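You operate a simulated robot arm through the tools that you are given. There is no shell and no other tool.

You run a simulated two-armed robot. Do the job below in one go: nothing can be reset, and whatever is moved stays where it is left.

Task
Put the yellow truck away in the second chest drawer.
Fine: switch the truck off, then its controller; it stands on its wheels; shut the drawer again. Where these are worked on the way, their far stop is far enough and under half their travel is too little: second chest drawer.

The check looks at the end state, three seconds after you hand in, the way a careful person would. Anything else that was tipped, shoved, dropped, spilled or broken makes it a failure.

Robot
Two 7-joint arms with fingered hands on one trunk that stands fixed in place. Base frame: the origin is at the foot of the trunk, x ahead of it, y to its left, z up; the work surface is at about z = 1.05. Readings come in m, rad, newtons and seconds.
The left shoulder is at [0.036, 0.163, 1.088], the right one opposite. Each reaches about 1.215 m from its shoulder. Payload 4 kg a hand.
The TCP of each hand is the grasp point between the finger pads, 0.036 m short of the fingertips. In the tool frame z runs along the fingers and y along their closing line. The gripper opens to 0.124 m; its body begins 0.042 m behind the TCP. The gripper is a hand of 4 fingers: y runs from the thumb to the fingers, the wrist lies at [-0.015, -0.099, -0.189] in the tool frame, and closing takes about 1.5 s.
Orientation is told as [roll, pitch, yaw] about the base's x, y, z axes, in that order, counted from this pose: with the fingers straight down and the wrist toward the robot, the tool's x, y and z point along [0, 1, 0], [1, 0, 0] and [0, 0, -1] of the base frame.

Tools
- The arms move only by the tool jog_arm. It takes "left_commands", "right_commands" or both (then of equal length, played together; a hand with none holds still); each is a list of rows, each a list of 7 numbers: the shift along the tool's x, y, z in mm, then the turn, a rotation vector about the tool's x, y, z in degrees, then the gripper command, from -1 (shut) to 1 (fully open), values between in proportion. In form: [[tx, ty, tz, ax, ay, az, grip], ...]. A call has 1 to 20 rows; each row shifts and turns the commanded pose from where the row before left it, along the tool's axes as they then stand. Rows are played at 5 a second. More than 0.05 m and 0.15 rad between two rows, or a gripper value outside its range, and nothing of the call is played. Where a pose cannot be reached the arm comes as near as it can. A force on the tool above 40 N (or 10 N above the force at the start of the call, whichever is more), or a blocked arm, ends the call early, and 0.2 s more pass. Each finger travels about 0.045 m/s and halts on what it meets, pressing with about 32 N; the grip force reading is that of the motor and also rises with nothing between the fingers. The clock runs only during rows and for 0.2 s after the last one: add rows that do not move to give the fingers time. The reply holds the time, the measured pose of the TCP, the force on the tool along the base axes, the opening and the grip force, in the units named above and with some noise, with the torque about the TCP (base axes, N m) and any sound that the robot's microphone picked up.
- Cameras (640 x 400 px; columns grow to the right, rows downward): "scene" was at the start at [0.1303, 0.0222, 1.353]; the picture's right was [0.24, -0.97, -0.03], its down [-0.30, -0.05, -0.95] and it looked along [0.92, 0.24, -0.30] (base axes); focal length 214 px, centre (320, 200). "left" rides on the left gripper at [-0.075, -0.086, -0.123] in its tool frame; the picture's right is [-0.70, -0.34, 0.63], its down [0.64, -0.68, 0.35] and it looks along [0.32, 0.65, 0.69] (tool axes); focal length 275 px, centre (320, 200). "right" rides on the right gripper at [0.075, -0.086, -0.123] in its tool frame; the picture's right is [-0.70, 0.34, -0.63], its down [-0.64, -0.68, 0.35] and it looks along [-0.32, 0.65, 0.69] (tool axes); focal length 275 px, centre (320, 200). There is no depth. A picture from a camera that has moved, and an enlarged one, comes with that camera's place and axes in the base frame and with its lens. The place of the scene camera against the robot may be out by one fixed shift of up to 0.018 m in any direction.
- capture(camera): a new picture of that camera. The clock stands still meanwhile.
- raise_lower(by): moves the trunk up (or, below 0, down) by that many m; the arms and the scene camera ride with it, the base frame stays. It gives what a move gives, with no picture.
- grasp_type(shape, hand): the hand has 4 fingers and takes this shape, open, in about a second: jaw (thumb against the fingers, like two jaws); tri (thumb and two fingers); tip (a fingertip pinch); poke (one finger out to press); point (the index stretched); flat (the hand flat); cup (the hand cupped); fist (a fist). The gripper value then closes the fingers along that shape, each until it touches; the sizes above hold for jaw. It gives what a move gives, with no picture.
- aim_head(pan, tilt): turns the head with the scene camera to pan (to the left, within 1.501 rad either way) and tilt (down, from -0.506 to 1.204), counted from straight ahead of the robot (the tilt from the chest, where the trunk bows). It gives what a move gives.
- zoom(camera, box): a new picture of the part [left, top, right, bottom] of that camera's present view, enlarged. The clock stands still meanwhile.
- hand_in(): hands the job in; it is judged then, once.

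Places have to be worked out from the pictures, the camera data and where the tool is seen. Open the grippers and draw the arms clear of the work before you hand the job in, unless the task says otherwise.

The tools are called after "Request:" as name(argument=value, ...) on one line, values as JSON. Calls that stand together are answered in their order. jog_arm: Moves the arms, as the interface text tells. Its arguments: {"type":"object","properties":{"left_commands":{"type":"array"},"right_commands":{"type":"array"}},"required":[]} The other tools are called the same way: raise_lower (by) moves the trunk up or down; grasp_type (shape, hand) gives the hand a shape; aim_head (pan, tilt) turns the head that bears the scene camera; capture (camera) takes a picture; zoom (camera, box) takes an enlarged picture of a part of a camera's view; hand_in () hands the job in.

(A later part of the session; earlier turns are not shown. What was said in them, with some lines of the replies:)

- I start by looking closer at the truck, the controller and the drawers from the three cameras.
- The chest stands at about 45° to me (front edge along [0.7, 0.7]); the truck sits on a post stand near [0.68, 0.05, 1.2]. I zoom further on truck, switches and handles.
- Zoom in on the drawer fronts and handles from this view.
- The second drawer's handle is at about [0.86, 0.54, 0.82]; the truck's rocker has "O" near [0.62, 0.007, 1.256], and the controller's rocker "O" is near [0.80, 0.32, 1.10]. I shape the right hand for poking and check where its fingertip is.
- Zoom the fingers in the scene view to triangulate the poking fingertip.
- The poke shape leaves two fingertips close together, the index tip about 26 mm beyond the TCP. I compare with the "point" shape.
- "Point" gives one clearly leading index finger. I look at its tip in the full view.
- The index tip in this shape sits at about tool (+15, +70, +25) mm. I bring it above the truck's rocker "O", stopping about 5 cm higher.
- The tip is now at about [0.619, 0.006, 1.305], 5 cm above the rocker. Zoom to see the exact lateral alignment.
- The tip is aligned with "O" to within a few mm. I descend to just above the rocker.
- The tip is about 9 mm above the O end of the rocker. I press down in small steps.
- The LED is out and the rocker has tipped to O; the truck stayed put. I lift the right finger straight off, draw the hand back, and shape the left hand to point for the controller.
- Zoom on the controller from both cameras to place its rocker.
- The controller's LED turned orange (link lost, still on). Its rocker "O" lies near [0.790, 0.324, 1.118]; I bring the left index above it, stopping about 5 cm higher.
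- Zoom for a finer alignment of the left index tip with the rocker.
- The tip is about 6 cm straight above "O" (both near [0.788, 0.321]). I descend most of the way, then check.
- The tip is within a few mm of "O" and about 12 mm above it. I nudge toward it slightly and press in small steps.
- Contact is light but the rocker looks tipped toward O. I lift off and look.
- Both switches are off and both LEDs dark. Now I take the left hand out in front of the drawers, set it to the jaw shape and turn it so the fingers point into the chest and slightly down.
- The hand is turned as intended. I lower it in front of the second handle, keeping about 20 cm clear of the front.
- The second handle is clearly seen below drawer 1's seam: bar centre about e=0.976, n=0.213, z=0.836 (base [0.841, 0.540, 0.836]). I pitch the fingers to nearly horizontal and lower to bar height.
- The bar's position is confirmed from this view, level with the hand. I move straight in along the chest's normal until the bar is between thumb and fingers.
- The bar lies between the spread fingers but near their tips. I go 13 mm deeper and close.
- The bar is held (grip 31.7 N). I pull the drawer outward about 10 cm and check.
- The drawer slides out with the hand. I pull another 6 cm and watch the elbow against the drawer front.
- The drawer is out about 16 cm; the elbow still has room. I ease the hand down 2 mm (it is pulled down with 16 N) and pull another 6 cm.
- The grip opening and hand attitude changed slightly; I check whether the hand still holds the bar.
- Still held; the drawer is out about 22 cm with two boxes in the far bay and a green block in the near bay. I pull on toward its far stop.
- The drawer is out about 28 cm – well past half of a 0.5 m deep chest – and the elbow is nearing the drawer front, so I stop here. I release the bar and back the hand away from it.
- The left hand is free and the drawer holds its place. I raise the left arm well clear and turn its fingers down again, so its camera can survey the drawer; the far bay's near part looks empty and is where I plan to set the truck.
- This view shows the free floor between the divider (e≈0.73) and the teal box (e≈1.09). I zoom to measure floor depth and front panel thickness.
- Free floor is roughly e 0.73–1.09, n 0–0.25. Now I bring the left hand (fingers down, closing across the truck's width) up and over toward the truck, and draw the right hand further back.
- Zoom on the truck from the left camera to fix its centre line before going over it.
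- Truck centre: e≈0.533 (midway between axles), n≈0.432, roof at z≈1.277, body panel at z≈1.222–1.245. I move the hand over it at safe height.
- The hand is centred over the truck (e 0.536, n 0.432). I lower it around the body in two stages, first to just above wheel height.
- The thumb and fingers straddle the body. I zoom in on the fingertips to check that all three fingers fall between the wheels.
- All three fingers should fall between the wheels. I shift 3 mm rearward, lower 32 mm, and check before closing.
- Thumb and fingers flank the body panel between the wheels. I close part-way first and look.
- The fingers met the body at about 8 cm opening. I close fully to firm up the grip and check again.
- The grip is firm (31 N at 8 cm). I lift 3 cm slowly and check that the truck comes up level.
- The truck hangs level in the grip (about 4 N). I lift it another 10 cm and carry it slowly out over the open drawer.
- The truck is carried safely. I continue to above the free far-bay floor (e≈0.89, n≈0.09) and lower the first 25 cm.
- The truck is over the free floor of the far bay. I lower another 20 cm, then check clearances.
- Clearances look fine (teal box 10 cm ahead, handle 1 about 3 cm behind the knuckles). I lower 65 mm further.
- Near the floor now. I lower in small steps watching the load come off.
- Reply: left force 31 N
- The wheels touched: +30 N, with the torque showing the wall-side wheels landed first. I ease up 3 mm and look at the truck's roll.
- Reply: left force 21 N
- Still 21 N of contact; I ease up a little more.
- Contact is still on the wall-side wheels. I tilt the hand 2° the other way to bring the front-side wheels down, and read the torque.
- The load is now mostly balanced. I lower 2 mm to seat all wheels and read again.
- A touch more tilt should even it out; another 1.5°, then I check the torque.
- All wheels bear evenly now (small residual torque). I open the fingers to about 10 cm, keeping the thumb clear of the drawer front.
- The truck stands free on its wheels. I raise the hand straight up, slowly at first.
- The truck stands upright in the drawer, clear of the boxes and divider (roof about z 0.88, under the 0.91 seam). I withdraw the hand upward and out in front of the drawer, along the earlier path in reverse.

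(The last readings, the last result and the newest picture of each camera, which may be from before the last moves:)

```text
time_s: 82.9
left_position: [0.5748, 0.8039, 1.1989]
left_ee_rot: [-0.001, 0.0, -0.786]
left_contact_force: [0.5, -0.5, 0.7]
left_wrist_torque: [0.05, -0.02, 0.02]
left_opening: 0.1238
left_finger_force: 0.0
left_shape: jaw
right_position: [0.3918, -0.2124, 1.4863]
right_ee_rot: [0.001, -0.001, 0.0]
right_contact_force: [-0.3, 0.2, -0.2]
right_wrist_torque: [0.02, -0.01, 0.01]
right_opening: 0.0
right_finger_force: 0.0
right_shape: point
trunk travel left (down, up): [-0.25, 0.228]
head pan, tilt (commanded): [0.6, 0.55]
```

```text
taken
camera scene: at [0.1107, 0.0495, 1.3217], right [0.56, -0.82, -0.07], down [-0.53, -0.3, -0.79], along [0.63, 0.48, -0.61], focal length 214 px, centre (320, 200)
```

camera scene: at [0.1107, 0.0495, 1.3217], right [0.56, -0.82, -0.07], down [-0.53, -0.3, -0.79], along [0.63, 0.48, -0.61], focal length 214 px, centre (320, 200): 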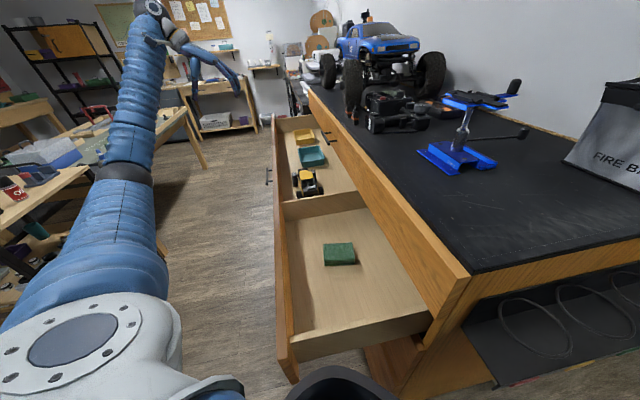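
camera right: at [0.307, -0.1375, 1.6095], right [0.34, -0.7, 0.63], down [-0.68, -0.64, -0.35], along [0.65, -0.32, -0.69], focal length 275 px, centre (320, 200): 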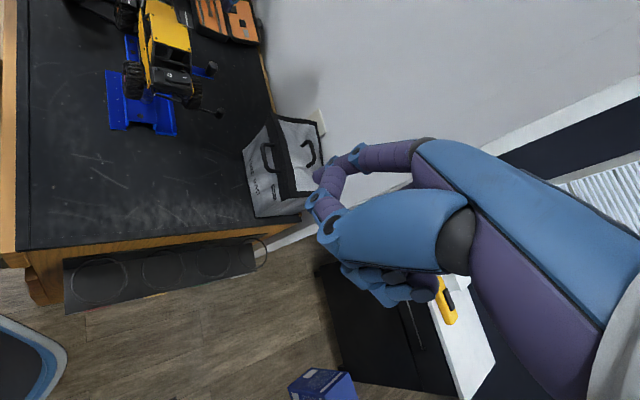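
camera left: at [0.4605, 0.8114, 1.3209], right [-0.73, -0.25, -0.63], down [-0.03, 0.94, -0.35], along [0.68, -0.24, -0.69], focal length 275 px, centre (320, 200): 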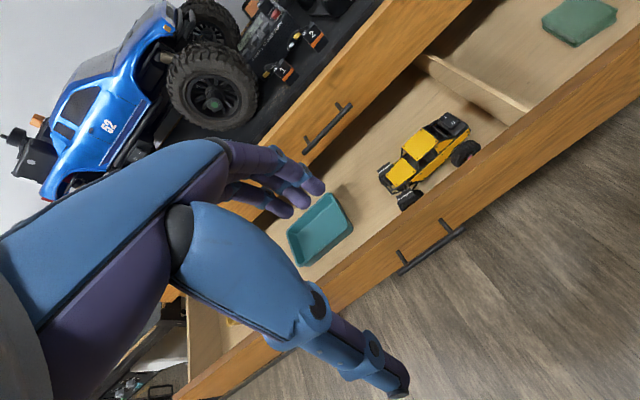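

Drawer and truck are as left. I turn the fingers toward the chest again and lower in front of the second handle.

Request:
jog_arm(left_commands=[[0, 0, 0, -8.5, 0, 0, 1], [0, 0, 0, -8.5, 0, 0, 1], [0, 0, 0, -8.5, 0, 0, 1], [0, 0, 0, -8.5, 0, 0, 1], [0, 0, 0, -8.5, 0, 0, 1], [0, 0, 0, -8.5, 0, 0, 1], [0, 0, 0, -8.5, 0, 0, 1], [0, 0, 0, -8.5, 0, 0, 1], [0, 0, 0, -8.5, 0, 0, 1], [0, 0, 0, -8.5, 0, 0, 1], [0, -40, 3.5, 0, 0, 0, 1], [0, -40, 3.5, 0, 0, 0, 1], [0, -40, 3.5, 0, 0, 0, 1], [0, -40, 3.5, 0, 0, 0, 1], [0, -40, 3.5, 0, 0, 0, 1], [0, -40, 3.5, 0, 0, 0, 1], [0, -40, 3.5, 0, 0, 0, 1], [0, -40, 3.5, 0, 0, 0, 1], [0, -41, 3.5, 0, 0, 0, 1], [0, 0, 0, 0, 0, 0, 1]])

Request:
capture(camera="left")

Request:
aim_head(pan=0.8, tilt=0.75)

Request:
capture(camera="scene")

```text
time_s: 87.1
left_position: [0.572, 0.8074, 0.8347]
left_ee_rot: [0.008, -1.483, -0.793]
left_contact_force: [0.9, -0.2, 0.7]
left_wrist_torque: [-0.02, -0.03, 0.01]
left_opening: 0.1239
left_finger_force: 0.0
left_shape: jaw
right_position: [0.3931, -0.2133, 1.4862]
right_ee_rot: [-0.001, 0.001, 0.0]
right_contact_force: [0.5, -0.9, 0.0]
right_wrist_torque: [0.01, -0.01, 0.0]
right_opening: 0.0
right_finger_force: 0.1
right_shape: point
trunk travel left (down, up): [-0.25, 0.228]
head pan, tilt (commanded): [0.6, 0.55]
```

```text
taken
camera left: at [0.4265, 0.8473, 0.7598], right [-0.07, -0.92, -0.39], down [0.66, 0.26, -0.71], along [0.75, -0.3, 0.59], focal length 275 px, centre (320, 200)
```

left: 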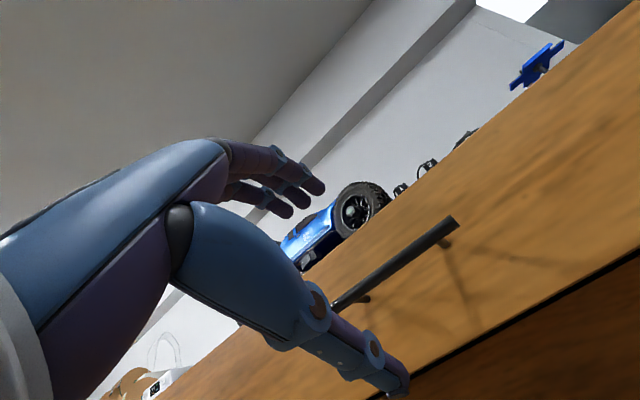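

```text
time_s: 87.8
left_position: [0.5705, 0.8091, 0.8355]
left_ee_rot: [-0.002, -1.483, -0.783]
left_contact_force: [0.1, -0.1, -0.2]
left_wrist_torque: [0.03, 0.01, 0.0]
left_opening: 0.1237
left_finger_force: 0.0
left_shape: jaw
right_position: [0.3914, -0.2126, 1.4879]
right_ee_rot: [-0.002, 0.0, 0.0]
right_contact_force: [-0.5, 0.3, 0.6]
right_wrist_torque: [0.02, -0.03, 0.0]
right_opening: 0.0
right_finger_force: 0.1
right_shape: point
trunk travel left (down, up): [-0.25, 0.228]
head pan, tilt (commanded): [0.799, 0.75]
```

```text
taken
camera scene: at [0.0918, 0.0586, 1.3066], right [0.71, -0.7, -0.09], down [-0.56, -0.49, -0.67], along [0.42, 0.52, -0.74], focal length 214 px, centre (320, 200)
```

scene: 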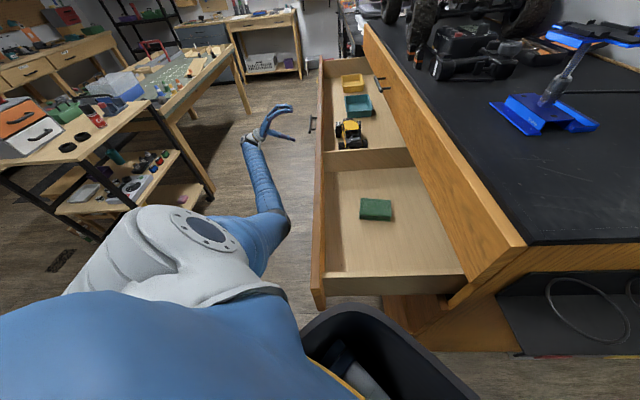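

The hand is again level with the bar. I advance 8.5 cm onto it and close the fingers.

Request:
jog_arm(left_commands=[[0, 1.7, 20, 0, 0, 0, 1], [0, 1.7, 20, 0, 0, 0, 1], [0, 1.7, 20, 0, 0, 0, 1], [0, 1.7, 20, 0, 0, 0, 1], [0, 0.4, 5, 0, 0, 0, 1], [0, 0, 0, 0, 0, 0, 1], [0, 0, 0, 0, 0, 0, -1], [0, 0, 0, 0, 0, 0, -1], [0, 0, 0, 0, 0, 0, -1], [0, 0, 0, 0, 0, 0, -1], [0, 0, 0, 0, 0, 0, -1], [0, 0, 0, 0, 0, 0, -1], [0, 0, 0, 0, 0, 0, -1], [0, 0, 0, 0, 0, 0, -1]])

Request:
capture(camera="left")

Request:
capture(camera="scene")

```text
time_s: 90.8
left_position: [0.6351, 0.7461, 0.834]
left_ee_rot: [-0.02, -1.481, -0.767]
left_contact_force: [0.8, -2.9, -5.1]
left_wrist_torque: [0.07, -0.06, -0.05]
left_opening: 0.0031
left_finger_force: 31.8
left_shape: jaw
right_position: [0.3922, -0.2114, 1.4866]
right_ee_rot: [-0.001, 0.0, 0.0]
right_contact_force: [-0.9, 0.2, 0.1]
right_wrist_torque: [-0.04, -0.01, -0.02]
right_opening: 0.0
right_finger_force: 0.0
right_shape: point
trunk travel left (down, up): [-0.25, 0.228]
head pan, tilt (commanded): [0.799, 0.75]
```

```text
taken
camera left: at [0.4898, 0.785, 0.7592], right [-0.07, -0.92, -0.39], down [0.66, 0.25, -0.71], along [0.75, -0.3, 0.59], focal length 275 px, centre (320, 200)
```

left: 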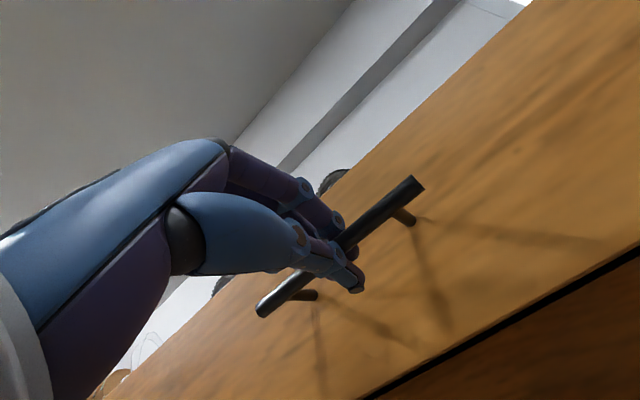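

```text
taken
camera scene: at [0.0923, 0.0588, 1.3064], right [0.71, -0.7, -0.09], down [-0.56, -0.49, -0.67], along [0.42, 0.52, -0.74], focal length 214 px, centre (320, 200)
```

scene: 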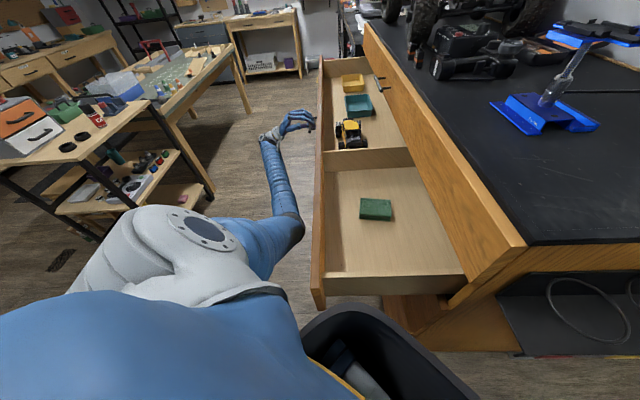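

Gripped again. I push the drawer in gently, 15 cm first.

Request:
jog_arm(left_commands=[[0, 0.6, 7, 0, 0, 0, -1], [0, 1.1, 13, 0, 0, 0, -1], [0, 1.3, 15, 0, 0, 0, -1], [0, 1.3, 15, 0, 0, 0, -1], [0, 1.3, 15, 0, 0, 0, -1], [0, 1.3, 15, 0, 0, 0, -1], [0, 1.3, 15, 0, 0, 0, -1], [0, 1.3, 15, 0, 0, 0, -1], [0, 1.3, 15, 0, 0, 0, -1], [0, 1.1, 13, 0, 0, 0, -1], [0, 0.6, 7, 0, 0, 0, -1], [0, 0, 0, 0, 0, 0, -1]])

Request:
capture(camera="scene")

```text
time_s: 93.4
left_position: [0.737, 0.6415, 0.8341]
left_ee_rot: [-0.022, -1.482, -0.762]
left_contact_force: [6.2, 6.3, -10.6]
left_wrist_torque: [0.06, 0.02, 0.11]
left_opening: 0.0029
left_finger_force: 32.0
left_shape: jaw
right_position: [0.392, -0.2122, 1.4866]
right_ee_rot: [0.0, 0.003, 0.001]
right_contact_force: [0.1, -0.5, -0.4]
right_wrist_torque: [0.01, -0.02, -0.02]
right_opening: 0.0001
right_finger_force: 0.1
right_shape: point
trunk travel left (down, up): [-0.25, 0.228]
head pan, tilt (commanded): [0.799, 0.75]
```

```text
taken
camera scene: at [0.093, 0.0597, 1.3064], right [0.71, -0.7, -0.09], down [-0.56, -0.49, -0.67], along [0.42, 0.52, -0.74], focal length 214 px, centre (320, 200)
```

scene: 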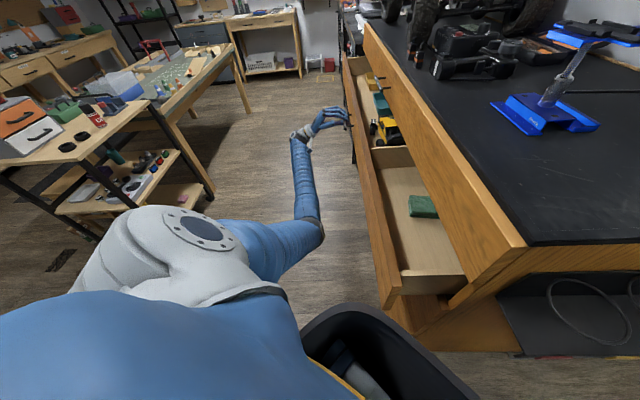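

The drawer is halfway in; I zoom to confirm the truck passes freely under the top drawer.

Request:
zoom(camera="scene", box=[340, 50, 430, 170])

Request:
capture(camera="left")

```text
3.33 times, centred on (385, 110) of scene
camera zoom: at [0.093, 0.0597, 1.3064], right [0.71, -0.7, -0.09], down [-0.56, -0.49, -0.67], along [0.42, 0.52, -0.74], focal length 715 px, centre (103, 500)
```

zoom: 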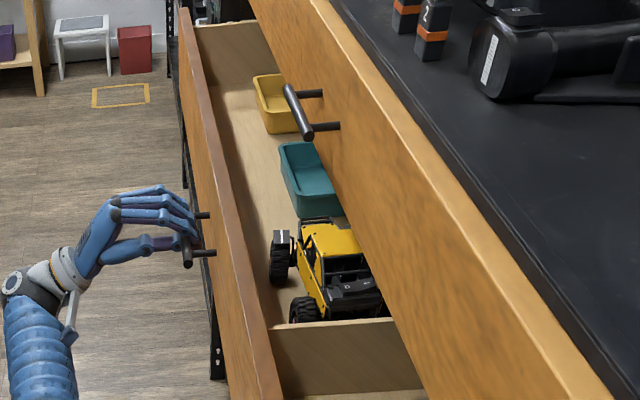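

```text
taken
camera left: at [0.5921, 0.6811, 0.7592], right [-0.07, -0.92, -0.39], down [0.66, 0.25, -0.71], along [0.75, -0.3, 0.59], focal length 275 px, centre (320, 200)
```

left: 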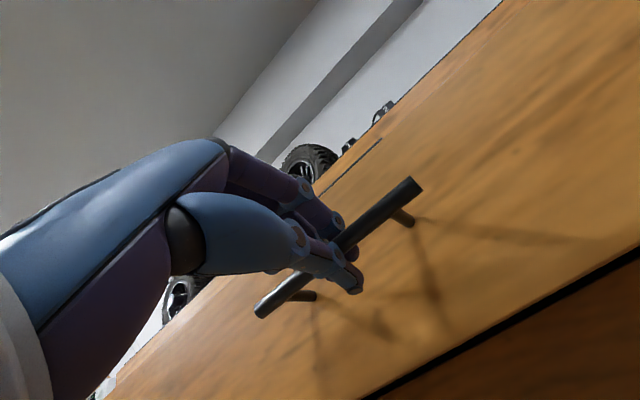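

The truck slides under freely, still upright. I push on 12 cm more.

Request:
jog_arm(left_commands=[[0, 0.6, 7, 0, 0, 0, -1], [0, 1.1, 13, 0, 0, 0, -1], [0, 1.3, 15, 0, 0, 0, -1], [0, 1.3, 15, 0, 0, 0, -1], [0, 1.3, 15, 0, 0, 0, -1], [0, 1.3, 15, 0, 0, 0, -1], [0, 1.3, 15, 0, 0, 0, -1], [0, 1.1, 13, 0, 0, 0, -1], [0, 0.8, 10, 0, 0, 0, -1], [0, 0, 0, 0, 0, 0, -1]])

Request:
zoom(camera="scene", box=[320, 30, 500, 310])

```text
time_s: 95.6
left_position: [0.8201, 0.5558, 0.835]
left_ee_rot: [-0.017, -1.483, -0.77]
left_contact_force: [10.1, 9.2, -4.8]
left_wrist_torque: [-0.02, 0.04, 0.21]
left_opening: 0.0023
left_finger_force: 32.0
left_shape: jaw
right_position: [0.3917, -0.212, 1.4858]
right_ee_rot: [-0.001, 0.002, 0.0]
right_contact_force: [0.1, -1.2, 0.6]
right_wrist_torque: [0.02, 0.01, 0.02]
right_opening: 0.0001
right_finger_force: 0.0
right_shape: point
trunk travel left (down, up): [-0.25, 0.228]
head pan, tilt (commanded): [0.799, 0.75]
```

```text
1.43 times, centred on (410, 170) of scene
camera zoom: at [0.0928, 0.0594, 1.3065], right [0.71, -0.7, -0.09], down [-0.56, -0.49, -0.67], along [0.42, 0.52, -0.74], focal length 306 px, centre (191, 243)
```

zoom: 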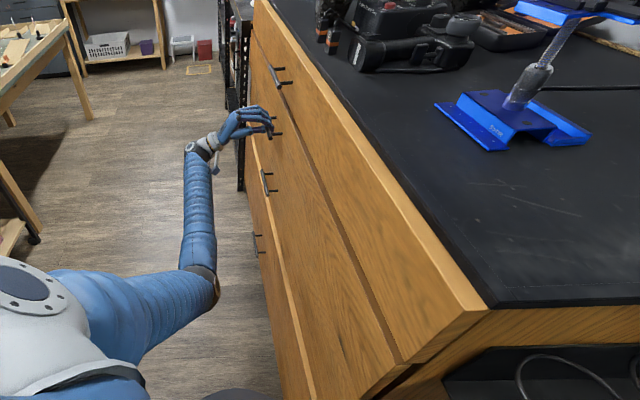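

About 1.3 cm remain. I push the last bit in small steps.

Request:
jog_arm(left_commands=[[0, 0.4, 5, 0, 0, 0, -1], [0, 0.4, 5, 0, 0, 0, -1], [0, 0.3, 3, 0, 0, 0, -1], [0, 0.2, 2, 0, 0, 0, -1], [0, 0, 0, 0, 0, 0, -1]])

Request:
zoom(camera="scene", box=[320, 30, 500, 310])

Request:
capture(camera="left")

```text
time_s: 96.8
left_position: [0.8296, 0.5492, 0.8324]
left_ee_rot: [-0.009, -1.484, -0.777]
left_contact_force: [0.4, 7.6, -3.7]
left_wrist_torque: [0.0, -0.02, 0.0]
left_opening: 0.0024
left_finger_force: 32.3
left_shape: jaw
right_position: [0.3919, -0.2126, 1.4865]
right_ee_rot: [0.0, 0.0, 0.001]
right_contact_force: [0.3, 0.1, -0.2]
right_wrist_torque: [0.04, -0.04, 0.0]
right_opening: 0.0001
right_finger_force: 0.1
right_shape: point
trunk travel left (down, up): [-0.25, 0.228]
head pan, tilt (commanded): [0.799, 0.75]
```

```text
1.43 times, centred on (410, 170) of scene
camera zoom: at [0.092, 0.0593, 1.3065], right [0.71, -0.7, -0.09], down [-0.56, -0.49, -0.67], along [0.42, 0.52, -0.74], focal length 306 px, centre (191, 243)
```

zoom: 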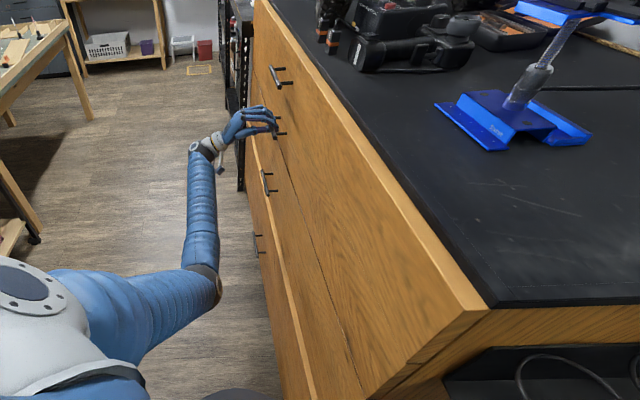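

```text
taken
camera left: at [0.6851, 0.5881, 0.7581], right [-0.07, -0.92, -0.39], down [0.66, 0.25, -0.71], along [0.75, -0.3, 0.59], focal length 275 px, centre (320, 200)
```

left: 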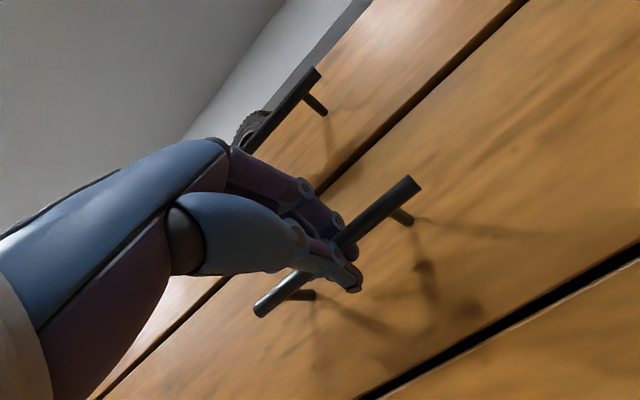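

The fronts look flush (hand at n 0.198 vs 0.1995 when first grasped). I press 3 mm more to seat it fully and read the force.

Request:
jog_arm(left_commands=[[0, 0.2, 2, 0, 0, 0, -1], [0, 0.2, 2, 0, 0, 0, -1], [0, 0, 0, 0, 0, 0, -1]])

Request:
zoom(camera="left", box=[320, 0, 640, 200])

```text
time_s: 97.8
left_position: [0.8318, 0.5484, 0.8324]
left_ee_rot: [-0.023, -1.483, -0.76]
left_contact_force: [-22.1, 25.3, -12.7]
left_wrist_torque: [0.07, 0.03, -0.08]
left_opening: 0.0021
left_finger_force: 32.0
left_shape: jaw
right_position: [0.3908, -0.214, 1.4871]
right_ee_rot: [-0.001, 0.001, -0.004]
right_contact_force: [-0.4, 0.6, 0.0]
right_wrist_torque: [0.07, 0.02, 0.0]
right_opening: 0.0002
right_finger_force: 0.0
right_shape: point
trunk travel left (down, up): [-0.25, 0.228]
head pan, tilt (commanded): [0.799, 0.75]
stopped in row 3 (left hand): the force on the tool passed its limit at 42 N (the readings are from after the stop); the commanded pose is now the measured one
```

```text
2.00 times, centred on (480, 100) of left
camera zoom: at [0.6861, 0.5867, 0.7579], right [-0.06, -0.92, -0.39], down [0.66, 0.26, -0.71], along [0.75, -0.3, 0.59], focal length 551 px, centre (0, 400)
```

zoom: 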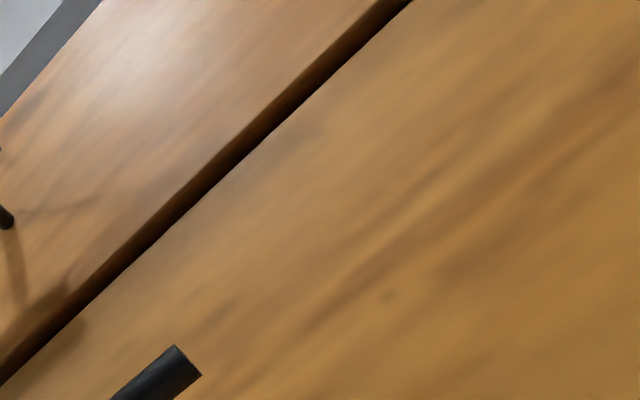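

The drawer is hard against its closed stop. I open the fingers fully and back the hand off the bar.

Request:
jog_arm(left_commands=[[0, 0, 0, 0, 0, 0, 1], [0, 0, 0, 0, 0, 0, 1], [0, 0, 0, 0, 0, 0, 1], [0, 0, 0, 0, 0, 0, 1], [0, 0, 0, 0, 0, 0, 1], [0, 0, 0, 0, 0, 0, 1], [0, 0, 0, 0, 0, 0, 1], [0, 0, 0, 0, 0, 0, 1], [0, 0, 0, 0, 0, 0, 1], [0, -1.3, -15, 0, 0, 0, 1], [0, -2.2, -25, 0, 0, 0, 1], [0, -3, -35, 0, 0, 0, 1], [0, -3.5, -40, 0, 0, 0, 1], [0, -3.5, -40, 0, 0, 0, 1], [0, -3.5, -40, 0, 0, 0, 1], [0, 0, 0, 0, 0, 0, 1]])

Request:
capture(camera="left")

Request:
capture(camera="scene")

```text
time_s: 101.2
left_position: [0.6952, 0.6858, 0.8352]
left_ee_rot: [-0.01, -1.482, -0.776]
left_contact_force: [-0.4, 0.4, -0.2]
left_wrist_torque: [0.01, 0.01, 0.02]
left_opening: 0.1237
left_finger_force: 0.0
left_shape: jaw
right_position: [0.3917, -0.2146, 1.4861]
right_ee_rot: [0.0, 0.0, -0.002]
right_contact_force: [-0.1, -0.5, 0.9]
right_wrist_torque: [-0.01, 0.02, -0.02]
right_opening: 0.0
right_finger_force: 0.1
right_shape: point
trunk travel left (down, up): [-0.25, 0.228]
head pan, tilt (commanded): [0.799, 0.75]
```

```text
taken
camera left: at [0.5521, 0.7247, 0.7603], right [-0.07, -0.92, -0.39], down [0.66, 0.25, -0.71], along [0.75, -0.3, 0.59], focal length 275 px, centre (320, 200)
```

left: 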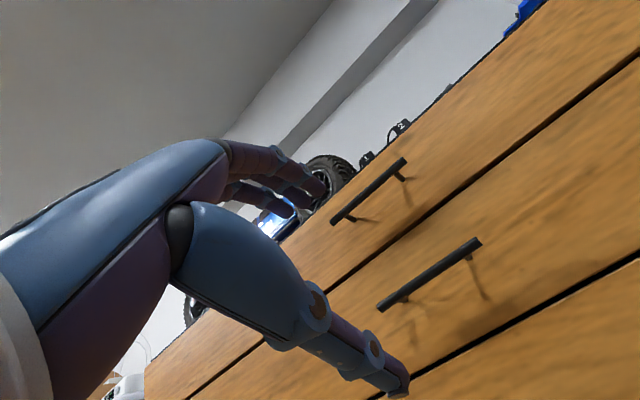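

```text
taken
camera scene: at [0.0921, 0.0583, 1.3066], right [0.71, -0.7, -0.09], down [-0.56, -0.49, -0.67], along [0.42, 0.52, -0.74], focal length 214 px, centre (320, 200)
```

scene: 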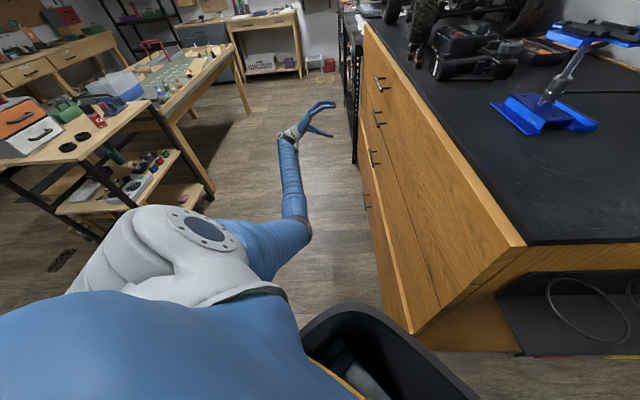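

The drawer is shut flush. I raise the left arm clear, open the right hand to jaw, and take a last look over the scene.

Request:
jog_arm(left_commands=[[0, -2.6, -30, 0, 0, 0, 1], [0, -2.6, -30, 0, 0, 0, 1], [0, 39.8, -3.5, 0, 0, 0, 1], [0, 39.8, -3.5, 0, 0, 0, 1], [0, 39.8, -3.5, 0, 0, 0, 1], [0, 39.8, -3.5, 0, 0, 0, 1], [0, 39.8, -3.5, 0, 0, 0, 1], [0, 39.8, -3.5, 0, 0, 0, 1], [0, 39.8, -3.5, 0, 0, 0, 1], [0, 39.8, -3.5, 0, 0, 0, 1], [0, 39.8, -3.5, 0, 0, 0, 1], [0, 39.8, -3.5, 0, 0, 0, 1], [0, 0, 0, 0, 0, 0, 1]])

Request:
grasp_type(shape="jaw", hand="right")

Request:
aim_head(pan=0.5, tilt=0.4)

Request:
capture(camera="scene")

Request:
capture(camera="left")

Request:
capture(camera="right")

```text
time_s: 104.0
left_position: [0.6522, 0.7253, 1.2338]
left_ee_rot: [-0.02, -1.484, -0.764]
left_contact_force: [0.5, -0.3, 0.4]
left_wrist_torque: [0.01, -0.02, -0.02]
left_opening: 0.1239
left_finger_force: 0.0
left_shape: jaw
right_position: [0.3921, -0.2132, 1.4875]
right_ee_rot: [-0.001, 0.0, -0.001]
right_contact_force: [0.5, -0.4, 0.1]
right_wrist_torque: [-0.01, 0.03, -0.02]
right_opening: 0.0
right_finger_force: 0.0
right_shape: point
trunk travel left (down, up): [-0.25, 0.228]
head pan, tilt (commanded): [0.799, 0.75]
```

```text
time_s: 104.9
left_position: [0.6518, 0.7247, 1.2334]
left_ee_rot: [-0.009, -1.482, -0.775]
left_contact_force: [0.0, 0.1, 0.1]
left_wrist_torque: [-0.01, -0.01, -0.02]
left_opening: 0.1241
left_finger_force: 0.1
left_shape: jaw
right_position: [0.3909, -0.2136, 1.4872]
right_ee_rot: [0.0, 0.0, -0.001]
right_contact_force: [0.4, 0.1, -0.7]
right_wrist_torque: [-0.02, -0.03, 0.01]
right_opening: 0.1237
right_finger_force: 0.2
right_shape: jaw
trunk travel left (down, up): [-0.25, 0.228]
head pan, tilt (commanded): [0.799, 0.75]
```

```text
time_s: 105.7
left_position: [0.6521, 0.7256, 1.2348]
left_ee_rot: [-0.008, -1.481, -0.777]
left_contact_force: [0.5, -0.6, -0.1]
left_wrist_torque: [0.02, -0.02, -0.01]
left_opening: 0.124
left_finger_force: 0.1
left_shape: jaw
right_position: [0.3908, -0.2141, 1.4871]
right_ee_rot: [0.001, -0.001, -0.002]
right_contact_force: [-0.1, -0.5, -0.8]
right_wrist_torque: [-0.01, -0.02, -0.04]
right_opening: 0.1237
right_finger_force: 0.1
right_shape: jaw
trunk travel left (down, up): [-0.25, 0.228]
head pan, tilt (commanded): [0.499, 0.4]
```

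```text
taken
camera scene: at [0.119, 0.0437, 1.3344], right [0.48, -0.88, -0.06], down [-0.45, -0.19, -0.87], along [0.75, 0.44, -0.49], focal length 214 px, centre (320, 200)
```

scene: 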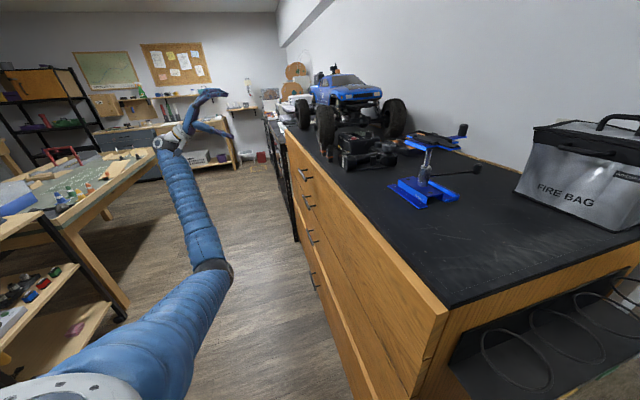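

```text
taken
camera left: at [0.507, 0.7645, 1.1594], right [-0.07, -0.92, -0.39], down [0.66, 0.25, -0.71], along [0.75, -0.3, 0.59], focal length 275 px, centre (320, 200)
```

left: 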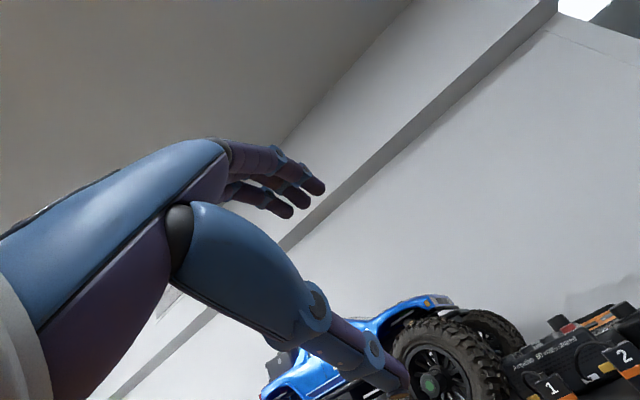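

```text
taken
camera right: at [0.3065, -0.1382, 1.6096], right [0.34, -0.7, 0.63], down [-0.68, -0.64, -0.35], along [0.65, -0.32, -0.69], focal length 275 px, centre (320, 200)
```

right: 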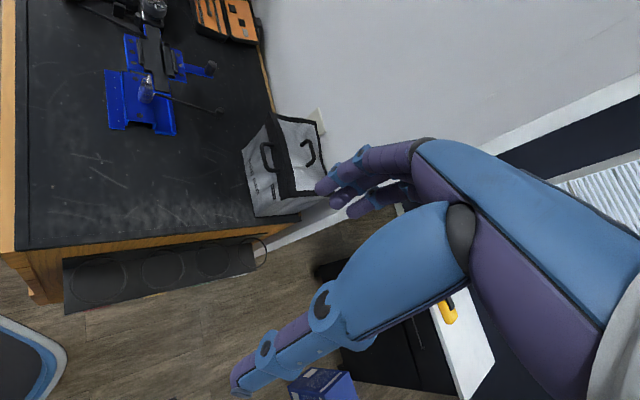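

Everything looks in order; one last zoom at the drawer fronts and the controller before handing in.

Request:
zoom(camera="scene", box=[270, 110, 470, 300])

Request:
zoom(camera="scene", box=[310, 110, 410, 180])

```text
2.11 times, centred on (370, 205) of scene
camera zoom: at [0.119, 0.0437, 1.3344], right [0.48, -0.88, -0.06], down [-0.45, -0.19, -0.87], along [0.75, 0.44, -0.49], focal length 452 px, centre (215, 190)
```

zoom: 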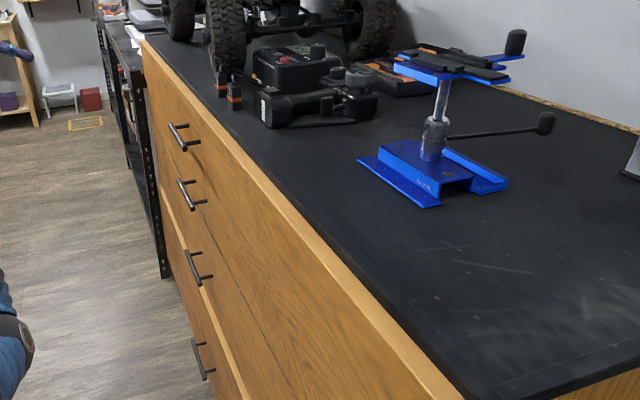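

```text
5.71 times, centred on (360, 145) of scene
camera zoom: at [0.119, 0.0437, 1.3344], right [0.48, -0.88, -0.06], down [-0.45, -0.19, -0.87], along [0.75, 0.44, -0.49], focal length 1226 px, centre (91, 514)
```

zoom: 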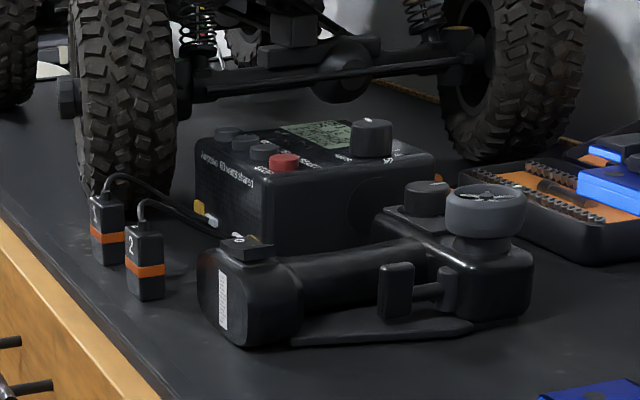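

The drawer is flush, the controller is off and hasn't moved, and the stand and everything else on the chest are undisturbed. Both hands are open and clear, so I'm handing in.

Request:
hand_in()

```text
The job is handed in.
```

I put the yellow truck away in the second chest drawer, and the drawer is shut. The job is handed in; I haven't seen the verdict.

- **Switches:** I pressed the truck's rocker to O first, then the controller's. Both LEDs went dark.
- **Truck:** It stands on its wheels on free floor in the drawer's far bay. It touched neither the two boxes there nor the divider. I last saw it with the drawer about half shut; it was upright then and passing freely under the top drawer.
- **Drawer:** I opened it about 28 cm. I stopped short of the far stop because the left elbow was getting close to the drawer front. I didn't measure its full travel, but the chest is only about 50 cm deep, so this should be past halfway. I then pushed it in until it met its closed stop.
- **Everything else:** In the last pictures, the stand, the controller and the other things on the chest top look undisturbed. I didn't see the items inside the drawer after it closed. Both hands are open and clear of the work.
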